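You operate a simulated robot arm through the tools that you are given. There is no shell and no other tool. Be economical: measure what you need, move in short steps, check, and stop when the job is done.

You run a simulated two-armed robot. Do the job below in one go: nothing can be reset, and whatever is moved stays where it is left.

Task
Carry the small crate with both arms and set it on the front table.

It is judged by the outcome, as a careful person would: the job done as asked, and still so three seconds after it is handed in. It fails if anything else is knocked over, pushed out of place, dropped, spilled or broken.

Robot
Two 7-joint arms with two-finger parallel grippers on one trunk, on a base that drives. Base frame: it is fixed to the floor where the robot stands at the start and does not move with it; the origin is under the middle of the robot, x ahead of it, y to its left, z up; the surface under the hand at the start is at about z = 780. Readings come in mm, degrees, newtons and seconds.
The left shoulder is at the start at [50, 161, 1123], the right one opposite. With the tool pointing down near the work surface each hand reaches from about 180 to 680 mm from the robot's upright axis, wherever it stands, measured 20 degrees to its own side. Places, roughly: front table [-1400, -1300, 800]. Payload 3.43 kg a hand.
Tool frame (each hand has its own): the origin (TCP) lies between the finger pads and is the grasp point; the fingertips stand 30 mm ahead of it; z points along the fingers, y is the line along which they close. The gripper opens to 94 mm. The fingers are 28 mm wide and 10 mm thick; the gripper's body (50 by 96 mm) begins 55 mm behind the TCP.
Orientation is that of the tool frame in the base frame, as [roll, pitch, yaw] about the fixed x, y, z axes, in that order (R = Rz(yaw) Ry(pitch) Rx(roll)). With the fingers straight down and closing along the base's y, the tool's x points along the base's -x, its y along +y and its z along -z.

Tools
- The arms move only by the tool nudge_tool. It takes "left_deltas", "right_deltas" or both (then of equal length, played together; a hand with none holds still); each is a list of rows, each a list of 7 numbers: the shift along the base's x, y, z in mm, then the turn, a rotation vector about the base's x, y, z in degrees, then the opening in per cent of the stroke, from 0 (shut) to 100 (fully open). In form: [[tx, ty, tz, wx, wy, wz, claw], ...]. A call has 1 to 10 rows; each row is the pose to reach, as a shift and turn from the pose commanded when the call began. Each row takes 0.2 s and may step no farther than 50 mm and 8.6 degrees from the row before; otherwise, or with a gripper value out of range, the whole call is refused. A pose out of reach is approached as far as the arm can. The call stops where the force on the tool passes 40 N (or 10 N more than at its start, if that is more) or the arm is blocked; 0.2 s more then pass. The fingers move at their own pace (about 45 mm/s each) and stop on an object; they squeeze with about 40 N. The grip force told is the motor's: it shows also when the fingers shut on nothing. Time passes only in rows, and 0.2 s behind the last, so rows that repeat a pose let the fingers close. The reply holds the time, the measured pose of the TCP, the force on the tool along the base axes, the opening and the grip force, in the units named above and with some noise, with the torque about the TCP (base axes, N m) and any sound that the robot's microphone picked up.
- Cameras (640 x 400 px; columns grow to the right, rows downward): "scene" is now at [128.7, -18.9, 1246]; the picture's right is [-0.20, -0.98, 0.00], its down [-0.56, 0.11, -0.82] and it looks along [0.81, -0.17, -0.57] (base axes); focal length 263 px, centre (320, 200). "left" rides on the left gripper at [76, -14, -103] in its tool frame; the picture's right is [0.18, 0.98, 0.00], its down [-0.75, 0.14, -0.64] and it looks along [-0.63, 0.12, 0.77] (tool axes); focal length 243 px, centre (320, 200). "right" rides on the right gripper at [76, 14, -103] in its tool frame; the picture's right is [-0.18, 0.98, 0.00], its down [-0.75, -0.14, -0.64] and it looks along [-0.63, -0.12, 0.77] (tool axes); focal length 243 px, centre (320, 200). There is no depth. A picture from a camera that has moved, and an enlarged one, comes with that camera's place and axes in the base frame and with its lens.
- grab_frame(camera): a new picture of that camera. No time passes.
- lift_body(by): slides the trunk up (or, below 0, down) by that many mm; the arms and the scene camera ride with it, the base frame stays. It gives what a move gives, with no picture.
- base_move(legs): drives the robot by 1 to 6 legs, each [ahead, left, turn to the left] in mm, mm and degrees, along the robot's own axes; the way and the turn of a leg run together, so that a leg with both is an arc; at most 1500 mm and 180 degrees a leg. The arms and the cameras ride along, it lands a little off, and it stops where it bumps. It gives what a move gives.
- aim_head(pan, tilt): turns the head with the scene camera to pan (to the left, within 80 degrees either way) and tilt (down, from -29 to 69), counted from straight ahead of the robot. It gives what a move gives.
- inspect(camera, box): a new picture of the part [left, top, right, bottom] of that camera's present view, enlarged. No time passes.
- job_done(): hands the job in; it is judged then, once.

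Work in short steps. Places have to be worked out from the pictures, the camera data and where the tool is seen: move nearer, look again, correct. Check each grasp and each placing, and mend what went wrong. You have 120 turns and 108 pictures in all, those below and enlarged ones among them. Open the grippers and draw the arms clear of the work before you hand the job in, unless the task says otherwise; then end with one line.

The tools are called after "Request:" as name(argument=value, ...) on one line, values as JSON. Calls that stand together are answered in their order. nudge_tool: Moves the arms, as the interface text tells. Its arguments: {"type":"object","properties":{"left_deltas":{"type":"array","items":{"type":"array","items":{"type":"number"}}},"right_deltas":{"type":"array","items":{"type":"array","items":{"type":"number"}}}},"required":[]} The other tools are called the same way: lift_body (by) slides the trunk up or down; base_move (legs) drives the base; aim_head (pan, tilt) turns the head that bears the scene camera; grab_frame (camera) takes a picture; inspect (camera, box) takes an enlarged picture of a part of a camera's view; job_done () hands the job in.

At the start:

```text
clock: 0.0
left_tcp_pos: [470.7, 52.2, 1044.5]
left_orientation: [-180.0, -0.1, -179.9]
left_force: [0.1, 0.3, -1.3]
left_moment: [0.04, -0.01, -0.02]
left_gripper_width: 94.1
left_grasp_force: 0.1
right_tcp_pos: [382.4, -276.1, 1056.1]
right_orientation: [-180.0, 0.0, 180.0]
right_force: [0.1, -1.0, -0.1]
right_moment: [0.03, -0.02, 0.03]
right_gripper_width: 93.9
right_grasp_force: 0.1
trunk travel left (down, up): [-150.0, 117.0]
robot x, y, heading: [-0.9, 2.1, 0.2]
head pan, tilt: [-11.6, 34.5]
```

scene: 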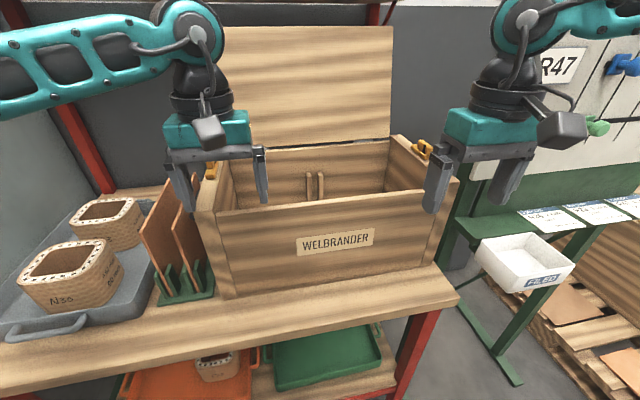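
right: 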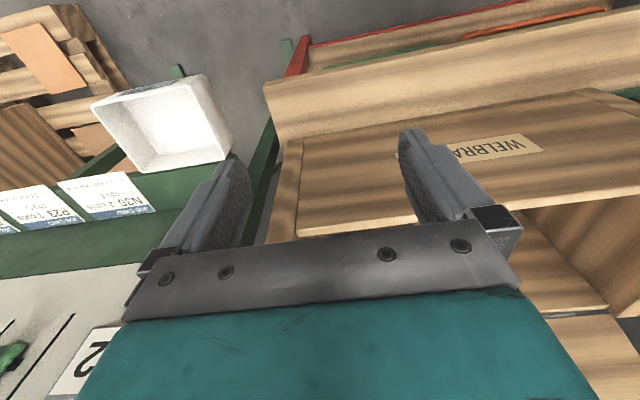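
left: 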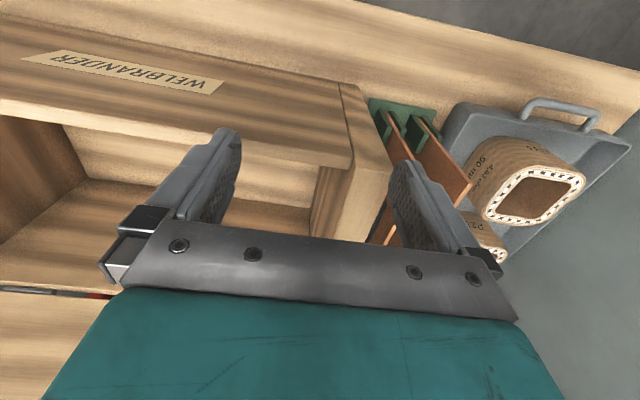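

The newest picture shows a big chest with a raised lid on the bench; I can't tell yet whether that is "the small crate". I'll look to the left first, since aiming the head is harmless.

Request:
aim_head(pan=60, tilt=30)

Request:
grab_frame(camera="scene")

Request:
aim_head(pan=-75, tilt=25)

Request:
grab_frame(camera="scene")

Request:
aim_head(pan=0, tilt=60)

Request:
grab_frame(camera="scene")

```text
clock: 1.4
left_tcp_pos: [470.6, 52.5, 1045.5]
left_orientation: [180.0, 0.0, -180.0]
left_force: [0.6, 0.1, 0.2]
left_moment: [-0.01, 0.03, -0.01]
left_gripper_width: 94.1
left_grasp_force: 0.1
right_tcp_pos: [383.8, -276.2, 1055.4]
right_orientation: [180.0, 0.0, -180.0]
right_force: [-0.4, -0.8, -1.0]
right_moment: [0.0, -0.01, 0.01]
right_gripper_width: 93.8
right_grasp_force: 0.0
trunk travel left (down, up): [-150.0, 117.0]
robot x, y, heading: [-0.3, 1.3, -0.1]
head pan, tilt: [60.0, 30.0]
```

```text
104 pictures are left
camera scene: at [87.5, 77.1, 1253.1], right [0.87, -0.5, 0.0], down [-0.25, -0.43, -0.87], along [0.43, 0.75, -0.5], focal length 263 px, centre (320, 200)
```

scene: 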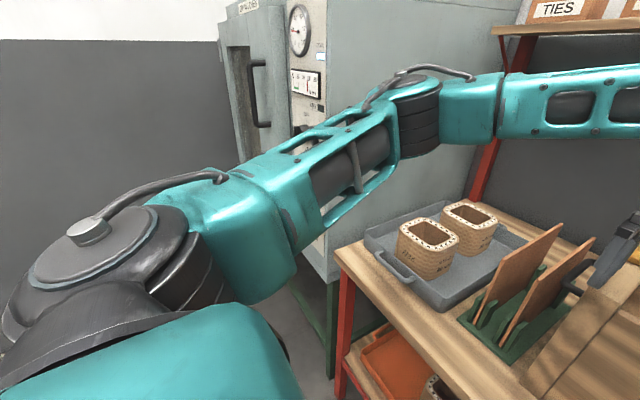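

```text
clock: 3.6
left_tcp_pos: [470.1, 52.6, 1044.0]
left_orientation: [-179.9, 0.0, -179.9]
left_force: [-0.2, 1.2, -0.4]
left_moment: [-0.03, 0.01, 0.0]
left_gripper_width: 94.3
left_grasp_force: 0.1
right_tcp_pos: [382.7, -277.9, 1056.2]
right_orientation: [-180.0, -0.1, -179.9]
right_force: [-0.3, 0.4, -0.5]
right_moment: [-0.05, 0.0, -0.04]
right_gripper_width: 94.1
right_grasp_force: 0.0
trunk travel left (down, up): [-150.0, 117.0]
robot x, y, heading: [-0.8, 1.6, -0.2]
head pan, tilt: [-75.0, 25.0]
```

```text
103 pictures are left
camera scene: at [66.1, -90.2, 1261.0], right [-0.97, -0.26, 0.0], down [-0.11, 0.41, -0.91], along [0.23, -0.88, -0.42], focal length 263 px, centre (320, 200)
```

scene: 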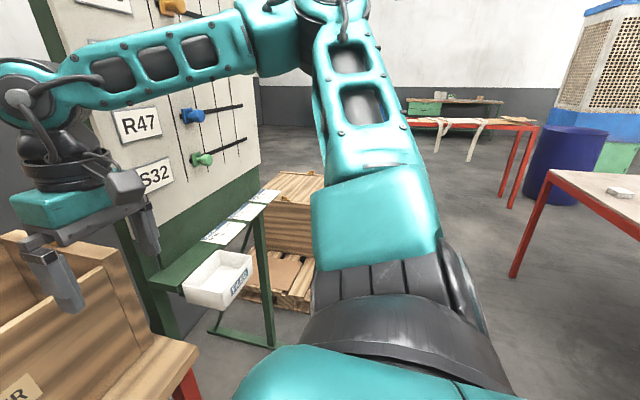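

```text
clock: 5.1
left_tcp_pos: [470.5, 52.9, 1045.2]
left_orientation: [-179.9, 0.0, -179.9]
left_force: [0.0, -0.6, -1.1]
left_moment: [-0.01, 0.0, -0.02]
left_gripper_width: 94.0
left_grasp_force: 0.1
right_tcp_pos: [382.3, -277.3, 1056.0]
right_orientation: [180.0, 0.1, -180.0]
right_force: [0.5, 0.5, -0.9]
right_moment: [0.02, 0.02, 0.03]
right_gripper_width: 93.7
right_grasp_force: 0.0
trunk travel left (down, up): [-150.0, 117.0]
robot x, y, heading: [1.2, 2.0, 0.3]
head pan, tilt: [0.0, 60.0]
```

```text
102 pictures are left
camera scene: at [108.9, -1.3, 1211.0], right [0.0, -1.0, 0.0], down [-0.87, 0.0, -0.5], along [0.5, 0.0, -0.87], focal length 263 px, centre (320, 200)
```

scene: 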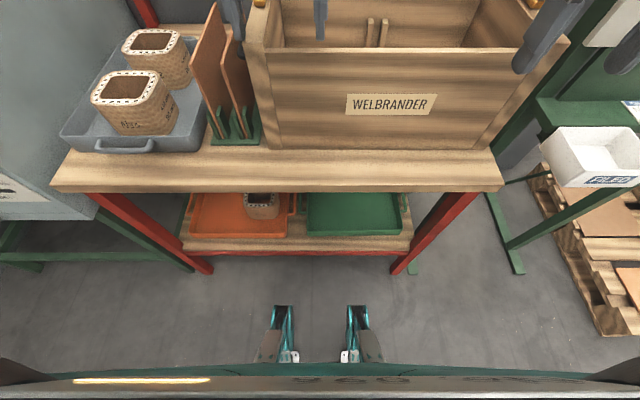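

The WELBRANDER chest is about 440 mm wide with a hinged lid. More crates may stand near the pallets at the right, so I back away from the bench to look round from a clear spot.

Request:
base_move(legs=[[-350, 0, 0], [0, 0, -90]])

Request:
aim_head(pan=0, tilt=20)

Request:
grab_frame(camera="scene")

Request:
aim_head(pan=-75, tilt=20)

Request:
grab_frame(camera="scene")

```text
clock: 11.1
left_tcp_pos: [-285.2, -468.6, 1043.9]
left_orientation: [-180.0, 0.0, 92.1]
left_force: [0.2, -0.4, -0.4]
left_moment: [0.06, 0.02, -0.02]
left_gripper_width: 94.2
left_grasp_force: 0.1
right_tcp_pos: [-616.5, -393.6, 1055.8]
right_orientation: [180.0, -0.1, 92.0]
right_force: [0.9, 0.5, 0.7]
right_moment: [0.0, -0.01, -0.01]
right_gripper_width: 94.0
right_grasp_force: 0.2
trunk travel left (down, up): [-150.0, 117.0]
robot x, y, heading: [-354.9, 1.6, -88.1]
head pan, tilt: [0.0, 60.0]
```

```text
clock: 12.2
left_tcp_pos: [-283.8, -468.3, 1045.2]
left_orientation: [-180.0, -0.1, 92.0]
left_force: [0.0, -0.2, -0.4]
left_moment: [0.01, -0.03, 0.0]
left_gripper_width: 93.8
left_grasp_force: 0.0
right_tcp_pos: [-616.5, -392.7, 1055.5]
right_orientation: [-180.0, 0.0, 92.0]
right_force: [0.1, 0.4, 0.6]
right_moment: [0.0, 0.02, 0.0]
right_gripper_width: 93.9
right_grasp_force: 0.0
trunk travel left (down, up): [-150.0, 117.0]
robot x, y, heading: [-354.8, 1.9, -88.2]
head pan, tilt: [0.0, 20.0]
```

```text
101 pictures are left
camera scene: at [-346.6, -134.4, 1269.1], right [-1.0, -0.04, 0.0], down [-0.01, 0.34, -0.94], along [0.03, -0.94, -0.34], focal length 263 px, centre (320, 200)
```

scene: 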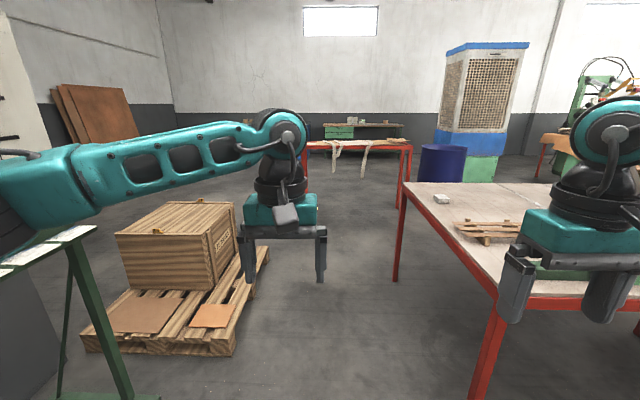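

```text
clock: 13.7
left_tcp_pos: [-284.4, -467.8, 1044.6]
left_orientation: [-179.9, 0.0, 92.0]
left_force: [0.5, -0.8, 0.7]
left_moment: [-0.02, 0.02, -0.03]
left_gripper_width: 94.2
left_grasp_force: 0.2
right_tcp_pos: [-617.2, -392.6, 1056.0]
right_orientation: [-180.0, 0.0, 92.1]
right_force: [-0.2, -0.4, 0.7]
right_moment: [0.0, -0.02, -0.02]
right_gripper_width: 93.9
right_grasp_force: 0.0
trunk travel left (down, up): [-150.0, 117.0]
robot x, y, heading: [-355.5, -0.3, -88.0]
head pan, tilt: [-75.0, 20.0]
```

```text
100 pictures are left
camera scene: at [-438.9, -68.7, 1269.1], right [-0.29, 0.96, 0.0], down [0.33, 0.1, -0.94], along [-0.9, -0.28, -0.34], focal length 263 px, centre (320, 200)
```

scene: 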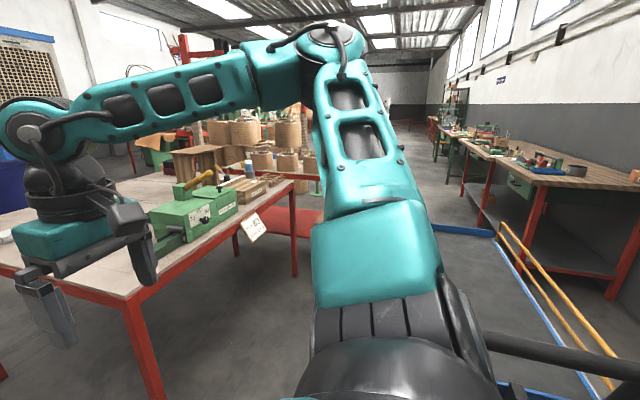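

The front table (red legs, green machine, a slatted rack) is found, and a closed crate sits on a pallet. I enlarge that crate and the table to compare.

Request:
aim_head(pan=10, tilt=35)

Request:
inspect(camera="scene", box=[100, 50, 420, 250])

Request:
aim_head(pan=-40, tilt=30)

Request:
grab_frame(camera="scene")

Request:
aim_head(pan=78, tilt=30)

Request:
grab_frame(camera="scene")

```text
clock: 15.2
left_tcp_pos: [-284.4, -467.9, 1045.3]
left_orientation: [179.9, 0.0, 92.0]
left_force: [-0.6, -0.1, 0.2]
left_moment: [0.0, -0.02, 0.04]
left_gripper_width: 94.1
left_grasp_force: 0.0
right_tcp_pos: [-617.7, -392.9, 1056.0]
right_orientation: [180.0, 0.0, 92.0]
right_force: [0.0, -0.3, -1.1]
right_moment: [0.04, 0.0, -0.02]
right_gripper_width: 93.9
right_grasp_force: 0.0
trunk travel left (down, up): [-150.0, 117.0]
robot x, y, heading: [-353.5, 2.6, -87.9]
head pan, tilt: [10.0, 35.0]
```

```text
2.00 times, centred on (260, 150) of scene
camera zoom: at [-331.6, -127.5, 1245.3], right [-0.98, -0.21, 0.0], down [-0.12, 0.56, -0.82], along [0.17, -0.8, -0.57], focal length 526 px, centre (440, 300)
```

zoom: 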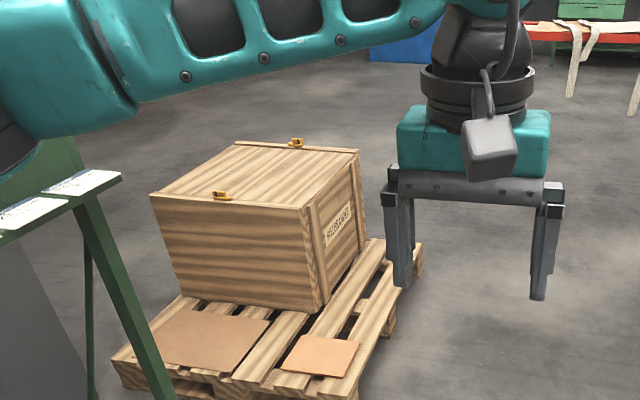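

```text
clock: 16.4
left_tcp_pos: [-284.1, -469.2, 1044.6]
left_orientation: [-180.0, 0.0, 92.1]
left_force: [0.3, 0.1, -0.3]
left_moment: [0.0, 0.01, -0.03]
left_gripper_width: 94.0
left_grasp_force: 0.0
right_tcp_pos: [-617.8, -392.3, 1056.0]
right_orientation: [-180.0, -0.1, 91.9]
right_force: [-0.1, 0.1, 0.8]
right_moment: [-0.02, 0.0, 0.02]
right_gripper_width: 94.0
right_grasp_force: 0.0
trunk travel left (down, up): [-150.0, 117.0]
robot x, y, heading: [-356.5, 1.3, -88.0]
head pan, tilt: [-40.0, 30.0]
```

```text
98 pictures are left
camera scene: at [-405.4, -112.7, 1253.1], right [-0.79, 0.61, 0.0], down [0.31, 0.39, -0.87], along [-0.53, -0.68, -0.5], focal length 263 px, centre (320, 200)
```

scene: 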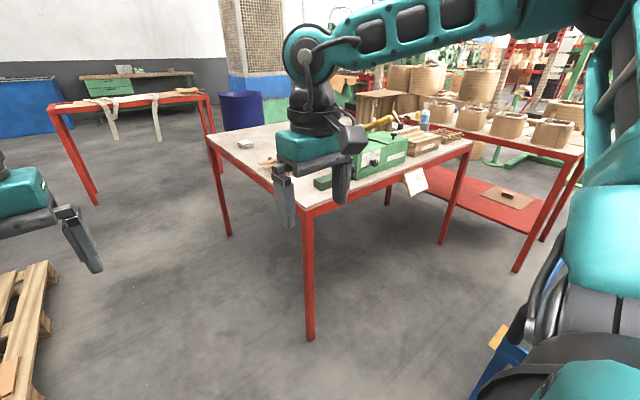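

```text
clock: 18.4
left_tcp_pos: [-284.9, -469.3, 1045.3]
left_orientation: [-180.0, -0.1, 92.1]
left_force: [-0.4, 0.5, -0.5]
left_moment: [0.01, 0.06, -0.01]
left_gripper_width: 94.2
left_grasp_force: 0.0
right_tcp_pos: [-616.7, -391.9, 1055.5]
right_orientation: [180.0, -0.1, 92.0]
right_force: [0.5, -0.1, 0.6]
right_moment: [-0.02, -0.03, 0.01]
right_gripper_width: 94.0
right_grasp_force: 0.1
trunk travel left (down, up): [-150.0, 117.0]
robot x, y, heading: [-353.5, 0.9, -88.0]
head pan, tilt: [78.0, 30.0]
```

```text
97 pictures are left
camera scene: at [-260.8, -57.1, 1253.1], right [-0.17, -0.98, 0.0], down [-0.49, 0.09, -0.87], along [0.85, -0.15, -0.5], focal length 263 px, centre (320, 200)
```

scene: 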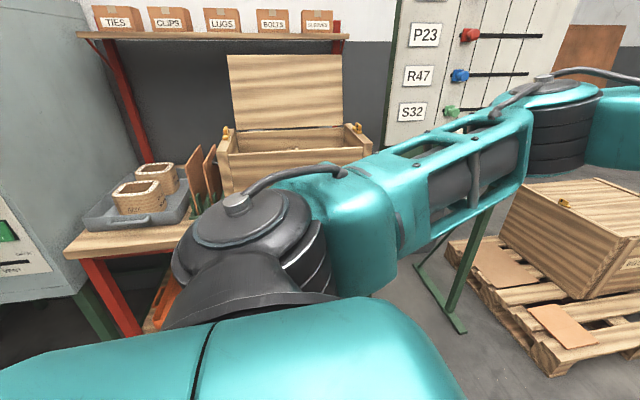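

Judging by the pixel rays, the pallet crate is about 590 mm wide and the bench one about 440 mm, so the bench chest is the small crate. I turn back to face the bench and look closely at its walls, contents and neighbours.

Request:
base_move(legs=[[0, 0, 88], [150, 0, 0]])

Request:
aim_head(pan=-5, tilt=25)

Request:
lift_body(by=115)

Request:
grab_frame(camera="scene")

Request:
inspect(camera="scene", box=[220, 120, 440, 260])

```text
clock: 23.6
left_tcp_pos: [266.6, 79.8, 1044.7]
left_orientation: [179.9, 0.0, -177.1]
left_force: [0.8, -0.2, -1.0]
left_moment: [-0.01, -0.03, -0.02]
left_gripper_width: 94.3
left_grasp_force: 0.1
right_tcp_pos: [194.1, -252.4, 1055.8]
right_orientation: [-180.0, -0.1, -177.2]
right_force: [-0.2, 0.1, 0.3]
right_moment: [0.01, -0.01, 0.0]
right_gripper_width: 93.8
right_grasp_force: 0.0
trunk travel left (down, up): [-150.0, 117.0]
robot x, y, heading: [-203.2, 8.1, 2.5]
head pan, tilt: [78.0, 30.0]
```

```text
clock: 25.2
left_tcp_pos: [265.3, 82.4, 1044.8]
left_orientation: [-180.0, 0.0, -177.1]
left_force: [0.0, -0.8, 0.5]
left_moment: [0.02, -0.01, -0.01]
left_gripper_width: 94.1
left_grasp_force: 0.1
right_tcp_pos: [193.8, -251.6, 1056.5]
right_orientation: [180.0, 0.0, -177.2]
right_force: [-0.2, 0.2, 0.3]
right_moment: [0.0, 0.01, -0.04]
right_gripper_width: 94.0
right_grasp_force: 0.1
trunk travel left (down, up): [-150.0, 117.0]
robot x, y, heading: [-202.0, 7.8, 2.9]
head pan, tilt: [-5.0, 25.0]
```

```text
clock: 26.6
left_tcp_pos: [264.8, 80.8, 1159.9]
left_orientation: [-179.9, 0.0, -177.2]
left_force: [0.1, 0.0, -0.2]
left_moment: [-0.03, -0.02, 0.02]
left_gripper_width: 93.9
left_grasp_force: 0.1
right_tcp_pos: [193.8, -252.1, 1171.1]
right_orientation: [180.0, 0.0, -177.1]
right_force: [0.1, 0.6, -0.3]
right_moment: [0.01, 0.01, 0.0]
right_gripper_width: 93.9
right_grasp_force: 0.0
trunk travel left (down, up): [-265.0, 2.0]
robot x, y, heading: [-200.7, 6.7, 2.7]
head pan, tilt: [-5.0, 25.0]
```

```text
96 pictures are left
camera scene: at [-67.5, 4.0, 1376.0], right [-0.04, -1.0, 0.0], down [-0.42, 0.02, -0.91], along [0.91, -0.04, -0.42], focal length 263 px, centre (320, 200)
```

scene: 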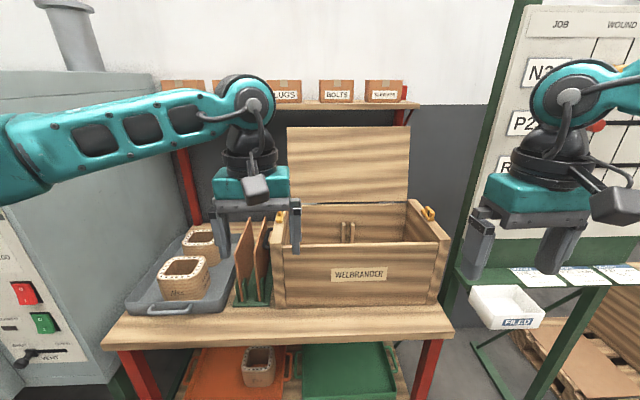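

```text
2.86 times, centred on (330, 190) of scene
camera zoom: at [-67.5, 4.0, 1376.0], right [-0.04, -1.0, 0.0], down [-0.42, 0.02, -0.91], along [0.91, -0.04, -0.42], focal length 751 px, centre (291, 229)
```

zoom: 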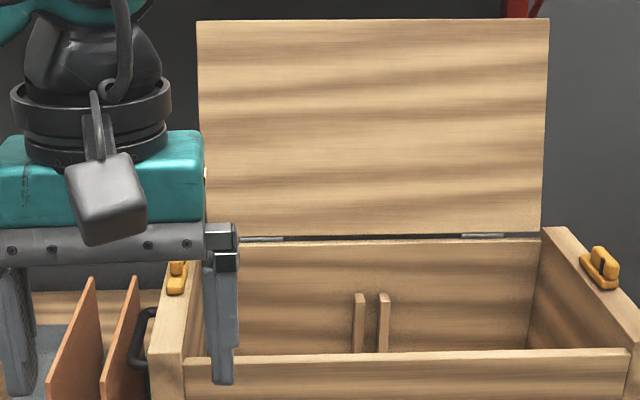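

The crate has thick side walls, orange turn-latches on top, a black handle on its outer left side, and plates in a green rack close beside. I drive closer and straighten, then take wrist views of both sides.

Request:
base_move(legs=[[150, 0, -2.7]])

Request:
nudge_tool(left_deltas=[[0, 40, 0, 0, 0, 0, 100], [0, 50, 0, 0, 0, 0, 100]], right_deltas=[[40, -30, 0, 0, 0, 0, 100], [70, -70, 0, 0, 0, 0, 100]])

Request:
grab_frame(camera="left")

Request:
grab_frame(camera="right")

Request:
grab_frame(camera="scene")

```text
clock: 28.0
left_tcp_pos: [417.0, 66.6, 1159.0]
left_orientation: [-180.0, -0.1, -179.6]
left_force: [0.4, -0.2, -0.3]
left_moment: [0.02, 0.02, -0.01]
left_gripper_width: 93.8
left_grasp_force: 0.1
right_tcp_pos: [332.5, -264.1, 1171.1]
right_orientation: [180.0, 0.0, -179.6]
right_force: [0.6, -0.2, 0.0]
right_moment: [0.02, 0.04, 0.01]
right_gripper_width: 94.3
right_grasp_force: 0.0
trunk travel left (down, up): [-265.0, 2.0]
robot x, y, heading: [-53.1, 10.1, 0.3]
head pan, tilt: [-5.0, 25.0]
```

```text
clock: 28.6
left_tcp_pos: [416.8, 116.2, 1158.3]
left_orientation: [179.9, 0.0, -179.6]
left_force: [-0.2, 0.0, 0.0]
left_moment: [0.01, -0.04, 0.02]
left_gripper_width: 93.8
left_grasp_force: 0.0
right_tcp_pos: [401.2, -335.0, 1170.5]
right_orientation: [179.8, 0.1, -179.6]
right_force: [0.5, -0.2, 0.6]
right_moment: [0.01, -0.01, -0.02]
right_gripper_width: 93.9
right_grasp_force: 0.1
trunk travel left (down, up): [-265.0, 2.0]
robot x, y, heading: [-55.9, 8.6, 0.7]
head pan, tilt: [-5.0, 25.0]
```

```text
94 pictures are left
camera left: at [341.7, 101.3, 1262.5], right [-0.19, 0.98, 0.0], down [0.75, 0.15, 0.64], along [0.63, 0.12, -0.77], focal length 243 px, centre (320, 200)
```

left: 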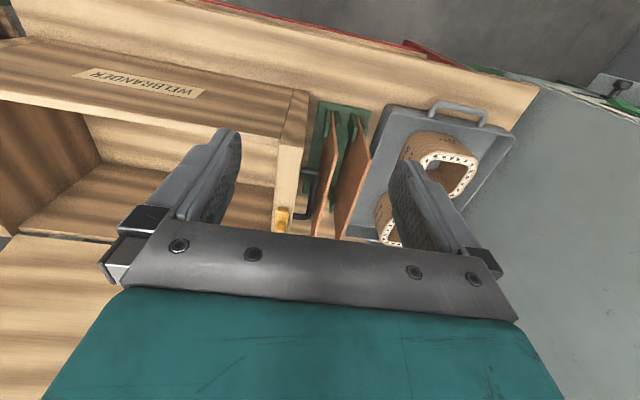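

```text
93 pictures are left
camera right: at [324.7, -321.9, 1273.2], right [0.18, 0.98, 0.0], down [0.75, -0.14, 0.64], along [0.63, -0.11, -0.77], focal length 243 px, centre (320, 200)
```

right: 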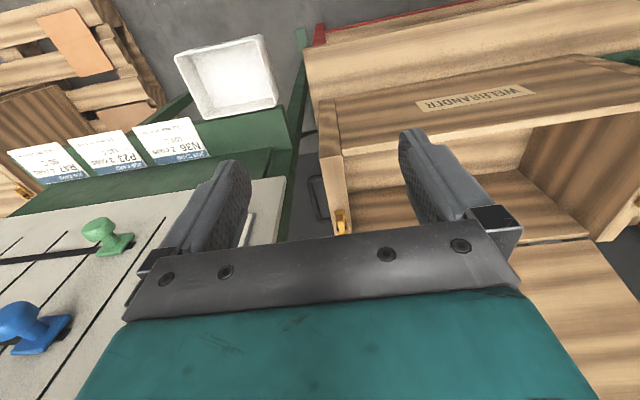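

```text
92 pictures are left
camera scene: at [81.0, 1.5, 1376.0], right [-0.08, -1.0, 0.0], down [-0.42, 0.04, -0.91], along [0.9, -0.07, -0.42], focal length 263 px, centre (320, 200)
```

scene: 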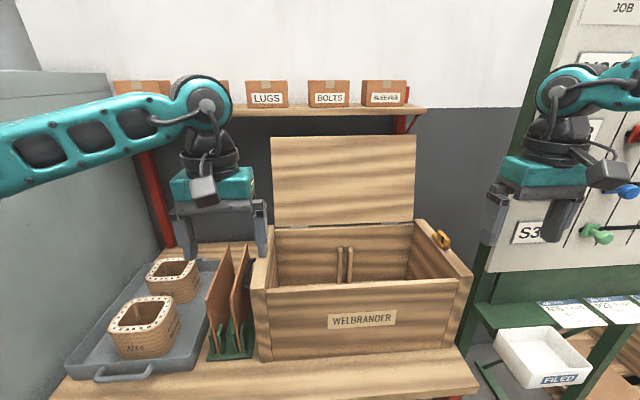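

Both handles and latches are visible in the wrist views. I enlarge those parts to measure them.

Request:
inspect(camera="left", box=[240, 80, 400, 250])

Request:
inspect(camera="right", box=[270, 120, 400, 250])

Request:
inspect(camera="scene", box=[180, 200, 500, 400])

```text
2.35 times, centred on (320, 165) of left
camera zoom: at [341.7, 101.3, 1262.5], right [-0.19, 0.98, 0.0], down [0.75, 0.15, 0.64], along [0.63, 0.12, -0.77], focal length 571 px, centre (320, 282)
```

zoom: 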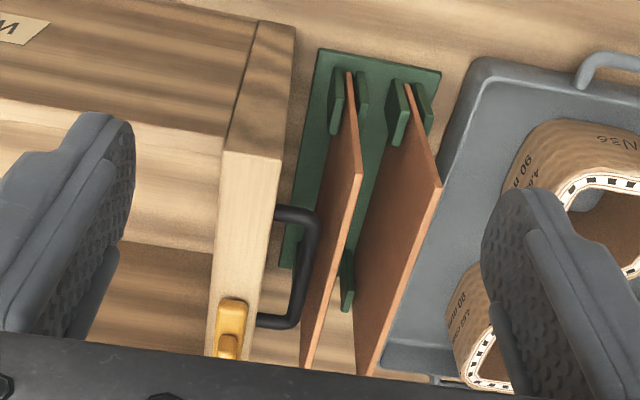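

```text
3.08 times, centred on (335, 185) of right
camera zoom: at [324.7, -321.9, 1273.2], right [0.18, 0.98, 0.0], down [0.75, -0.14, 0.64], along [0.63, -0.11, -0.77], focal length 746 px, centre (274, 246)
```

zoom: 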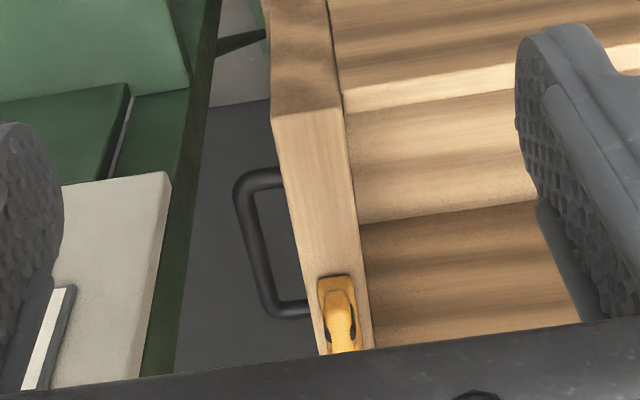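

```text
2.00 times, centred on (340, 300) of scene
camera zoom: at [81.0, 1.5, 1376.0], right [-0.08, -1.0, 0.0], down [-0.42, 0.04, -0.91], along [0.9, -0.07, -0.42], focal length 526 px, centre (280, 0)
```

zoom: 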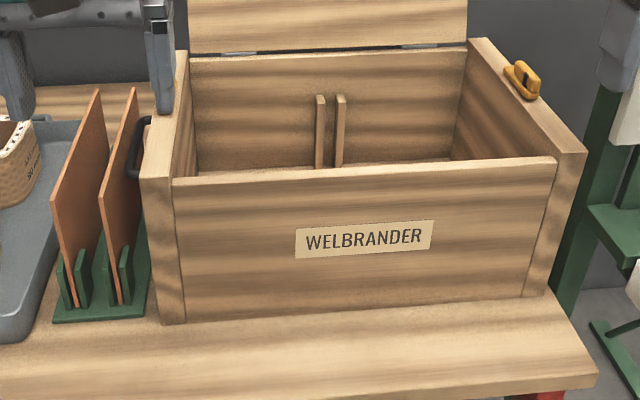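

From the rays: crate spans y ≈ −348…108 and x ≈ 480…705, with its top at z ≈ 1004. The walls are 30 mm thick and the handles sit near x 590, z 946. A plate with its top at z 961 stands 42 mm from the left wall. Before lifting I want a clear survey of the front table, because the crate will block the camera later.

Request:
base_move(legs=[[-300, 0, 0], [0, 0, -90], [500, 0, 0]])

Request:
aim_head(pan=-65, tilt=25)

Request:
grab_frame(camera="scene")

Request:
aim_head(pan=-30, tilt=25)

Request:
grab_frame(camera="scene")

```text
clock: 37.0
left_tcp_pos: [-219.2, -949.5, 1158.7]
left_orientation: [179.9, 0.0, 92.3]
left_force: [0.0, -0.6, 0.2]
left_moment: [0.0, 0.0, -0.02]
left_gripper_width: 94.0
left_grasp_force: 0.0
right_tcp_pos: [-670.5, -949.7, 1171.1]
right_orientation: [-179.9, 0.1, 92.2]
right_force: [0.3, -0.4, -1.1]
right_moment: [0.0, 0.01, 0.02]
right_gripper_width: 94.0
right_grasp_force: 0.1
trunk travel left (down, up): [-265.0, 2.0]
robot x, y, heading: [-338.1, -485.0, -88.1]
head pan, tilt: [-5.0, 25.0]
```

```text
clock: 38.3
left_tcp_pos: [-218.8, -950.4, 1159.0]
left_orientation: [179.9, 0.0, 92.3]
left_force: [-0.1, -0.6, 0.4]
left_moment: [-0.01, 0.0, 0.01]
left_gripper_width: 94.2
left_grasp_force: 0.1
right_tcp_pos: [-670.1, -949.5, 1170.8]
right_orientation: [180.0, 0.0, 92.2]
right_force: [-0.3, -0.5, 0.1]
right_moment: [0.0, -0.03, 0.0]
right_gripper_width: 94.1
right_grasp_force: 0.1
trunk travel left (down, up): [-265.0, 2.0]
robot x, y, heading: [-340.1, -487.0, -87.8]
head pan, tilt: [-65.0, 25.0]
```

```text
88 pictures are left
camera scene: at [-417.4, -567.5, 1376.0], right [-0.46, 0.89, 0.0], down [0.38, 0.19, -0.91], along [-0.81, -0.41, -0.42], focal length 263 px, centre (320, 200)
```

scene: 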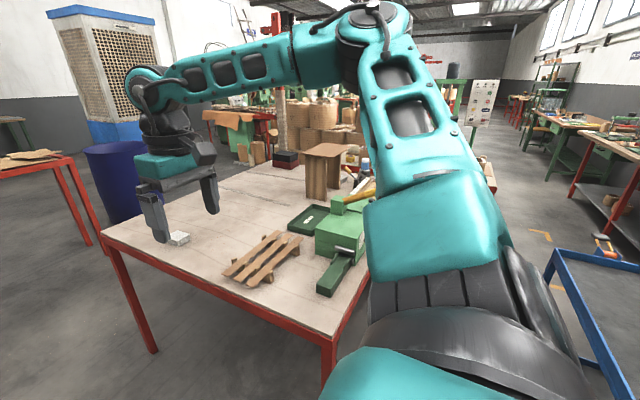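

```text
clock: 39.3
left_tcp_pos: [-218.4, -950.5, 1159.1]
left_orientation: [-180.0, 0.0, 92.3]
left_force: [-0.4, 0.0, 0.1]
left_moment: [-0.01, 0.02, 0.0]
left_gripper_width: 93.9
left_grasp_force: 0.1
right_tcp_pos: [-669.8, -948.2, 1171.3]
right_orientation: [-180.0, 0.0, 92.2]
right_force: [-0.2, -0.2, -0.3]
right_moment: [-0.02, -0.01, 0.02]
right_gripper_width: 94.1
right_grasp_force: 0.1
trunk travel left (down, up): [-265.0, 2.0]
robot x, y, heading: [-341.1, -484.8, -87.9]
head pan, tilt: [-30.0, 25.0]
```

```text
87 pictures are left
camera scene: at [-378.6, -606.8, 1376.0], right [-0.88, 0.47, 0.0], down [0.2, 0.37, -0.91], along [-0.42, -0.8, -0.42], focal length 263 px, centre (320, 200)
```

scene: 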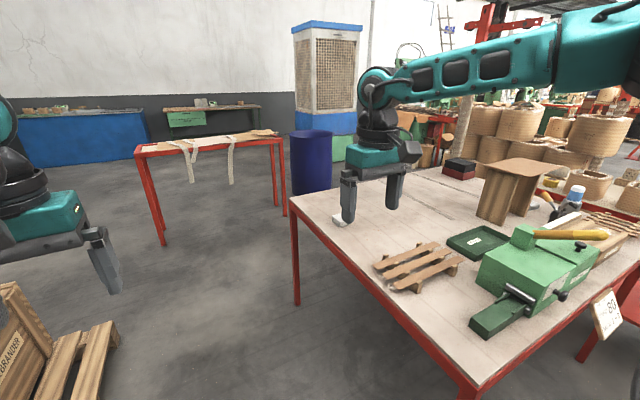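

The south part of the front table is free, roughly x −1480…−1020 and y −1790…−1560, with a small white item at about (−935, −1474). I'll approach from the south side later and go back to the bench now.

Request:
base_move(legs=[[-485, 0, 0], [0, 0, 88], [300, 0, 0]])

Request:
aim_head(pan=-5, tilt=30)

```text
clock: 47.6
left_tcp_pos: [407.0, 120.4, 1159.8]
left_orientation: [-179.9, 0.0, -179.4]
left_force: [0.2, 0.2, 0.5]
left_moment: [-0.01, 0.03, 0.0]
left_gripper_width: 94.3
left_grasp_force: 0.0
right_tcp_pos: [393.5, -330.7, 1170.6]
right_orientation: [-180.0, 0.0, -179.3]
right_force: [-0.3, -0.2, -0.6]
right_moment: [-0.02, 0.01, 0.01]
right_gripper_width: 94.1
right_grasp_force: 0.0
trunk travel left (down, up): [-265.0, 2.0]
robot x, y, heading: [-64.6, 10.6, 0.7]
head pan, tilt: [-30.0, 25.0]
```

```text
clock: 48.5
left_tcp_pos: [405.7, 120.2, 1160.3]
left_orientation: [180.0, 0.0, -179.3]
left_force: [-0.8, 0.1, -0.3]
left_moment: [-0.01, -0.04, -0.04]
left_gripper_width: 94.0
left_grasp_force: 0.1
right_tcp_pos: [393.0, -330.6, 1171.3]
right_orientation: [180.0, 0.0, -179.3]
right_force: [-0.2, -0.5, 0.2]
right_moment: [0.03, 0.04, -0.04]
right_gripper_width: 93.8
right_grasp_force: 0.1
trunk travel left (down, up): [-265.0, 2.0]
robot x, y, heading: [-60.6, 15.4, 0.5]
head pan, tilt: [-5.0, 30.0]
```

Now I drive forward 160 and 30 to the right. That puts the hands just short of the grip points, and I check the right arm's clearance to the board.

Request:
base_move(legs=[[155, -30, -0.6]])

Request:
aim_head(pan=-50, tilt=30)

Request:
grab_frame(camera="scene")

Request:
grab_frame(camera="right")

Request:
grab_frame(camera="left")

```text
clock: 49.7
left_tcp_pos: [518.2, 96.2, 1158.3]
left_orientation: [180.0, 0.1, -179.9]
left_force: [-0.5, -0.7, -0.3]
left_moment: [-0.04, 0.0, 0.01]
left_gripper_width: 94.1
left_grasp_force: 0.0
right_tcp_pos: [494.2, -355.1, 1170.4]
right_orientation: [-180.0, -1.3, 179.1]
right_force: [-3.6, 0.3, 0.1]
right_moment: [-0.06, -0.22, -0.14]
right_gripper_width: 94.0
right_grasp_force: 0.0
trunk travel left (down, up): [-265.0, 2.0]
robot x, y, heading: [47.6, -5.1, 0.3]
head pan, tilt: [-5.0, 30.0]
stopped in leg 1: the force on the tool passed its limit at 100 N (the readings are from after the stop); the commanded pose is now the measured one
```

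```text
clock: 50.8
left_tcp_pos: [519.3, 95.8, 1158.4]
left_orientation: [-180.0, 0.2, -179.8]
left_force: [-0.1, 0.3, 0.1]
left_moment: [-0.01, -0.01, 0.0]
left_gripper_width: 94.1
left_grasp_force: 0.0
right_tcp_pos: [495.3, -355.0, 1172.4]
right_orientation: [180.0, -1.2, 179.1]
right_force: [-3.0, 0.0, 1.6]
right_moment: [-0.02, -0.23, -0.21]
right_gripper_width: 93.9
right_grasp_force: 0.1
trunk travel left (down, up): [-265.0, 2.0]
robot x, y, heading: [49.5, -6.5, 0.2]
head pan, tilt: [-50.0, 30.0]
```

```text
86 pictures are left
camera scene: at [148.2, -78.4, 1368.1], right [-0.76, -0.65, 0.0], down [-0.32, 0.38, -0.87], along [0.56, -0.66, -0.5], focal length 263 px, centre (320, 200)
```

scene: 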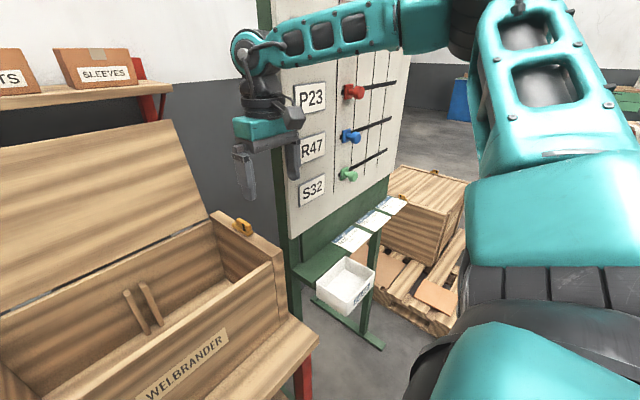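

```text
85 pictures are left
camera right: at [421.0, -339.5, 1275.7], right [0.2, 0.98, 0.0], down [0.77, -0.15, 0.63], along [0.61, -0.13, -0.78], focal length 243 px, centre (320, 200)
```

right: 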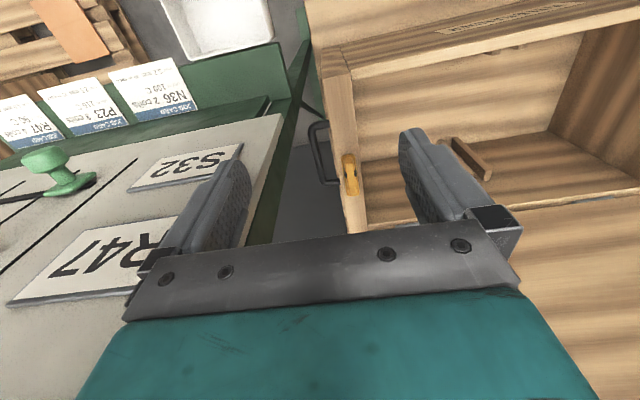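

```text
84 pictures are left
camera left: at [443.1, 81.3, 1262.5], right [-0.19, 0.98, 0.0], down [0.75, 0.14, 0.64], along [0.63, 0.12, -0.77], focal length 243 px, centre (320, 200)
```

left: 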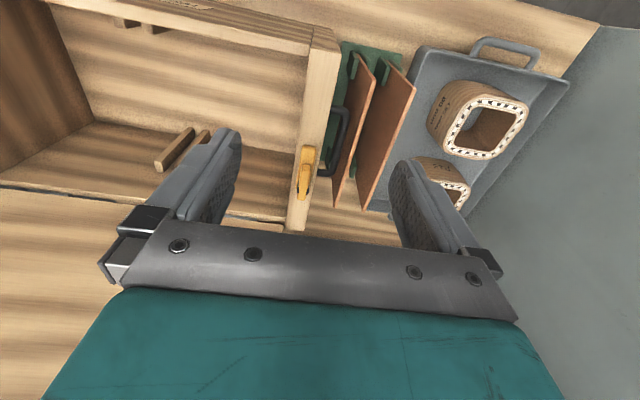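

The right elbow met the job board's near edge (board face at y ≈ −475, starting at x ≈ 316), so a straight approach is too tight. I back off and then check that the board is undisturbed. Next I'll come in from the left with the robot turned about −25°, which keeps that elbow clear.

Request:
base_move(legs=[[-170, 0, 0]])

Request:
nudge_tool(left_deltas=[[-40, 20, 0, 0, 0, 0, 100], [-80, 50, 0, 0, 0, 0, 100]], right_deltas=[[0, 0, 0, 0, 1.2, 0.9, 100], [0, 30, 0, 0, 1.2, 0.9, 100]])

Request:
grab_frame(camera="scene")

```text
clock: 52.3
left_tcp_pos: [350.9, 97.1, 1159.5]
left_orientation: [-180.0, 0.1, -179.6]
left_force: [-0.7, -0.3, -0.1]
left_moment: [0.02, -0.02, 0.02]
left_gripper_width: 94.2
left_grasp_force: 0.0
right_tcp_pos: [329.3, -354.1, 1172.1]
right_orientation: [180.0, -1.2, 179.2]
right_force: [-0.2, -0.4, 0.3]
right_moment: [-0.03, -0.02, -0.01]
right_gripper_width: 93.7
right_grasp_force: 0.1
trunk travel left (down, up): [-265.0, 2.0]
robot x, y, heading: [-118.6, -9.1, 0.3]
head pan, tilt: [-50.0, 30.0]
```

```text
clock: 52.9
left_tcp_pos: [273.7, 148.3, 1161.5]
left_orientation: [-180.0, 0.0, -179.5]
left_force: [0.5, -0.2, -0.7]
left_moment: [0.0, -0.03, 0.03]
left_gripper_width: 94.0
left_grasp_force: 0.1
right_tcp_pos: [328.7, -323.6, 1173.5]
right_orientation: [-179.9, -2.3, -179.8]
right_force: [0.1, -0.3, 1.3]
right_moment: [-0.04, 0.01, 0.0]
right_gripper_width: 94.1
right_grasp_force: 0.0
trunk travel left (down, up): [-265.0, 2.0]
robot x, y, heading: [-116.6, -9.3, 0.3]
head pan, tilt: [-50.0, 30.0]
```

```text
83 pictures are left
camera scene: at [-18.1, -77.1, 1368.3], right [-0.76, -0.65, 0.0], down [-0.32, 0.38, -0.87], along [0.56, -0.66, -0.5], focal length 263 px, centre (320, 200)
```

scene: 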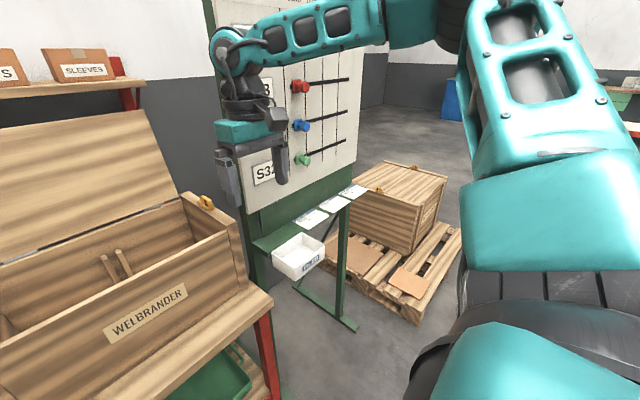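

Everything still stands as before. I drive left, turn −25°, then go in towards the bench in world +x, stopping short to look.

Request:
base_move(legs=[[0, 140, 0], [0, 0, -25], [163, 76, 0]])

Request:
nudge_tool(right_deltas=[[0, 0, 0, 0, -2.3, 0, 100]])

Request:
aim_head(pan=0, tilt=30)

Request:
grab_frame(camera="scene")

```text
clock: 57.2
left_tcp_pos: [479.2, 105.1, 1160.8]
left_orientation: [180.0, -0.1, 154.7]
left_force: [-0.7, 0.9, -0.1]
left_moment: [-0.02, 0.01, 0.0]
left_gripper_width: 93.7
left_grasp_force: 0.1
right_tcp_pos: [327.2, -344.9, 1172.1]
right_orientation: [180.0, -2.6, 154.5]
right_force: [1.0, -0.4, 0.0]
right_moment: [0.01, 0.02, 0.01]
right_gripper_width: 94.1
right_grasp_force: 0.1
trunk travel left (down, up): [-265.0, 2.0]
robot x, y, heading: [57.0, 133.8, -25.3]
head pan, tilt: [-50.0, 30.0]
```

```text
clock: 57.6
left_tcp_pos: [477.7, 103.8, 1162.0]
left_orientation: [180.0, 0.0, 154.8]
left_force: [0.1, -0.2, 0.6]
left_moment: [0.0, 0.01, 0.0]
left_gripper_width: 93.9
left_grasp_force: 0.1
right_tcp_pos: [325.3, -345.7, 1171.9]
right_orientation: [179.0, -0.4, 154.6]
right_force: [0.1, 0.4, 0.5]
right_moment: [0.04, 0.01, -0.02]
right_gripper_width: 94.0
right_grasp_force: 0.1
trunk travel left (down, up): [-265.0, 2.0]
robot x, y, heading: [58.3, 134.0, -25.2]
head pan, tilt: [-50.0, 30.0]
```

```text
clock: 58.8
left_tcp_pos: [478.4, 104.0, 1161.4]
left_orientation: [180.0, -0.1, 154.8]
left_force: [-0.6, 0.0, -0.5]
left_moment: [0.0, 0.02, -0.02]
left_gripper_width: 93.9
left_grasp_force: 0.1
right_tcp_pos: [325.7, -344.5, 1172.7]
right_orientation: [179.0, -0.4, 154.7]
right_force: [-1.1, 0.2, 0.5]
right_moment: [-0.03, 0.02, 0.0]
right_gripper_width: 94.1
right_grasp_force: 0.0
trunk travel left (down, up): [-265.0, 2.0]
robot x, y, heading: [55.7, 137.3, -25.4]
head pan, tilt: [0.0, 30.0]
```

```text
82 pictures are left
camera scene: at [178.2, 76.4, 1368.1], right [-0.43, -0.9, 0.0], down [-0.45, 0.21, -0.87], along [0.78, -0.37, -0.5], focal length 263 px, centre (320, 200)
```

scene: 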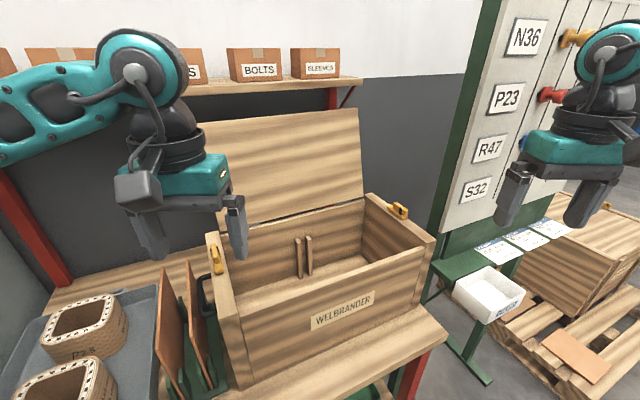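

Clearances look fine. I rotate both hands to align with the crate, bring the right hand forward, and step in 80 mm in world +x.

Request:
nudge_tool(left_deltas=[[0, 0, 0, 0, 0, 8.4, 80], [0, 0, 0, 0, 0, 16.8, 70], [0, 0, 0, 0, 0, 25.2, 70]], right_deltas=[[30, 5, 0, 0.3, 0, 8.4, 80], [60, 10, 0, 0.7, 0, 16.8, 70], [90, 10, 0, 1, 0, 25.2, 70]])

Request:
base_move(legs=[[72, 34, 0]])

Request:
grab_frame(camera="left")

Request:
grab_frame(camera="right")

```text
clock: 59.5
left_tcp_pos: [479.7, 101.5, 1161.3]
left_orientation: [179.7, -0.1, 180.0]
left_force: [0.0, -0.5, 0.3]
left_moment: [0.04, 0.05, 0.02]
left_gripper_width: 65.7
left_grasp_force: 0.1
right_tcp_pos: [414.6, -338.2, 1171.4]
right_orientation: [178.1, -0.9, 179.6]
right_force: [0.8, 0.3, 2.2]
right_moment: [0.0, 0.02, -0.04]
right_gripper_width: 65.8
right_grasp_force: 0.0
trunk travel left (down, up): [-265.0, 2.0]
robot x, y, heading: [60.0, 131.0, -25.3]
head pan, tilt: [0.0, 30.0]
```

```text
clock: 60.6
left_tcp_pos: [516.0, 104.7, 1162.1]
left_orientation: [-180.0, 0.0, -180.0]
left_force: [-0.5, -0.4, -0.6]
left_moment: [0.01, -0.04, 0.03]
left_gripper_width: 65.4
left_grasp_force: 0.1
right_tcp_pos: [452.7, -334.2, 1173.4]
right_orientation: [178.0, -0.5, 179.8]
right_force: [-0.6, -0.3, -1.2]
right_moment: [0.0, -0.04, -0.01]
right_gripper_width: 65.9
right_grasp_force: 0.1
trunk travel left (down, up): [-265.0, 2.0]
robot x, y, heading: [99.1, 133.0, -25.6]
head pan, tilt: [0.0, 30.0]
stopped in leg 1: the robot was blocked; the commanded pose is now the measured one
```

```text
81 pictures are left
camera left: at [441.5, 90.1, 1265.4], right [-0.19, 0.98, 0.0], down [0.75, 0.14, 0.64], along [0.63, 0.12, -0.77], focal length 243 px, centre (320, 200)
```

left: 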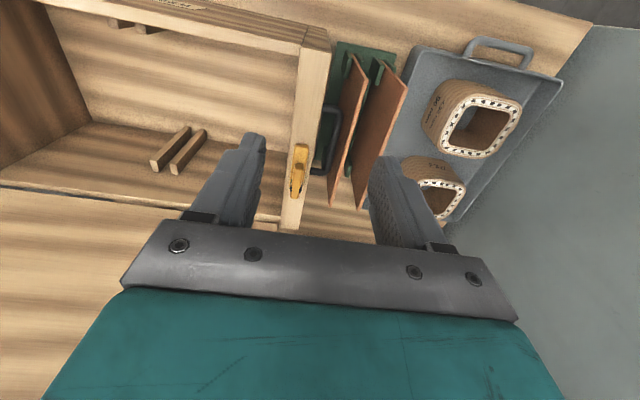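

```text
80 pictures are left
camera right: at [378.5, -322.9, 1277.6], right [0.19, 0.98, 0.03], down [0.76, -0.17, 0.63], along [0.62, -0.1, -0.78], focal length 243 px, centre (320, 200)
```

right: 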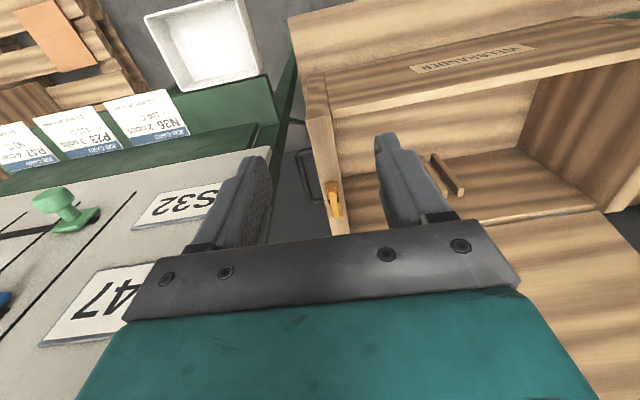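

The base touched the bench at x ≈ 99. I ease back 10 mm and shift 50 mm right so the right wall is comfortably in reach, watching the elbow.

Request:
base_move(legs=[[-18, -9, 0], [21.6, -45, 0]])

Request:
aim_head(pan=-40, tilt=20)

Request:
grab_frame(camera="scene")

```text
clock: 62.0
left_tcp_pos: [499.0, 53.9, 1161.1]
left_orientation: [179.9, -0.1, -179.9]
left_force: [0.0, -0.3, 0.1]
left_moment: [0.01, -0.02, 0.0]
left_gripper_width: 65.8
left_grasp_force: 0.1
right_tcp_pos: [435.3, -385.1, 1173.1]
right_orientation: [178.1, -0.7, 179.8]
right_force: [-0.4, 0.3, -0.1]
right_moment: [0.01, 0.02, 0.02]
right_gripper_width: 66.2
right_grasp_force: 0.0
trunk travel left (down, up): [-265.0, 2.0]
robot x, y, heading: [79.4, 83.4, -25.6]
head pan, tilt: [0.0, 30.0]
```

```text
clock: 63.1
left_tcp_pos: [498.5, 55.6, 1161.9]
left_orientation: [179.9, -0.1, -179.9]
left_force: [-0.3, 0.3, -0.7]
left_moment: [0.01, 0.0, 0.01]
left_gripper_width: 65.8
left_grasp_force: 0.0
right_tcp_pos: [435.8, -383.4, 1172.0]
right_orientation: [178.2, -0.6, 179.8]
right_force: [0.2, -0.7, 0.6]
right_moment: [-0.01, -0.01, 0.0]
right_gripper_width: 65.8
right_grasp_force: 0.0
trunk travel left (down, up): [-265.0, 2.0]
robot x, y, heading: [81.1, 79.3, -25.3]
head pan, tilt: [-40.0, 20.0]
```

```text
79 pictures are left
camera scene: at [155.7, -19.4, 1384.1], right [-0.91, -0.42, 0.0], down [-0.14, 0.31, -0.94], along [0.39, -0.85, -0.34], focal length 263 px, centre (320, 200)
```

scene: 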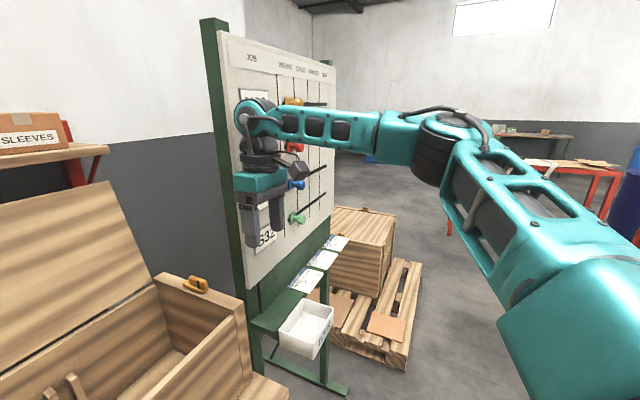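

The right elbow is now well clear of the board. I move both hands to hover above the wall grip points at x ≈ 595, y = 93 and y = −334.

Request:
nudge_tool(left_deltas=[[24, 10, -20, 0, 0, 0, 66], [48, 20, -40, 0, 0, 0, 66], [72, 30, -60, 0, 0, 0, 66], [97, 38, -80, 0, 0, 0, 66], [97, 38, -80, 0, 0, 0, 66]], right_deltas=[[40, 25, -20, -1, -0.3, 0, 70], [80, 50, -40, -1.9, -0.6, 0, 70], [120, 50, -60, -1.9, -0.6, 0, 70], [160, 50, -90, -1.9, -0.6, 0, 70], [160, 50, -90, -1.9, -0.6, 0, 70]])

Request:
grab_frame(camera="left")

Request:
grab_frame(camera="right")

Request:
grab_frame(camera="scene")

```text
refused: row 1 steps farther than a row can; nothing moved
```

```text
78 pictures are left
camera left: at [423.8, 40.0, 1264.7], right [-0.19, 0.98, 0.0], down [0.75, 0.14, 0.64], along [0.63, 0.12, -0.77], focal length 243 px, centre (320, 200)
```

left: 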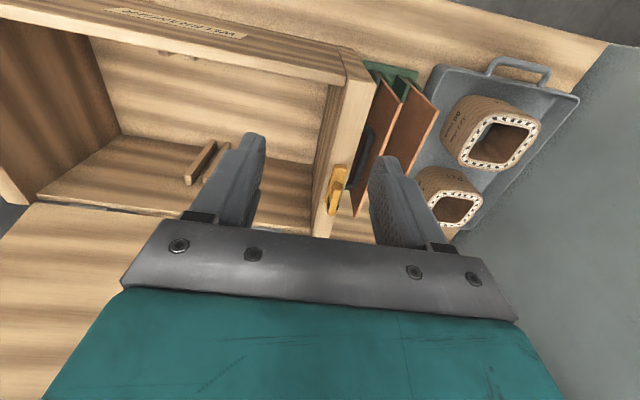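

```text
77 pictures are left
camera right: at [360.5, -372.8, 1276.9], right [0.19, 0.98, 0.03], down [0.76, -0.17, 0.63], along [0.62, -0.1, -0.78], focal length 243 px, centre (320, 200)
```

right: 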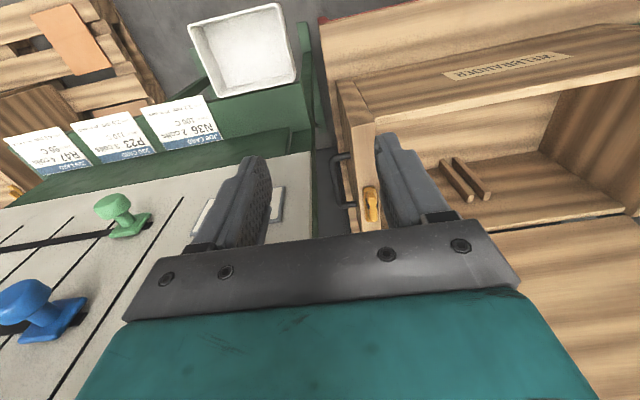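

```text
76 pictures are left
camera scene: at [155.7, -19.4, 1384.1], right [-0.91, -0.42, 0.0], down [-0.14, 0.31, -0.94], along [0.39, -0.85, -0.34], focal length 263 px, centre (320, 200)
```

scene: 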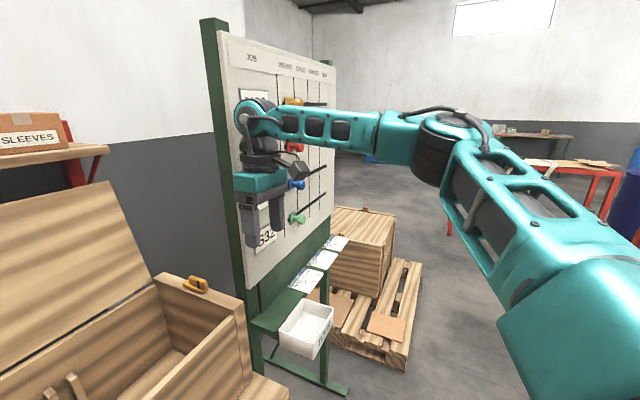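

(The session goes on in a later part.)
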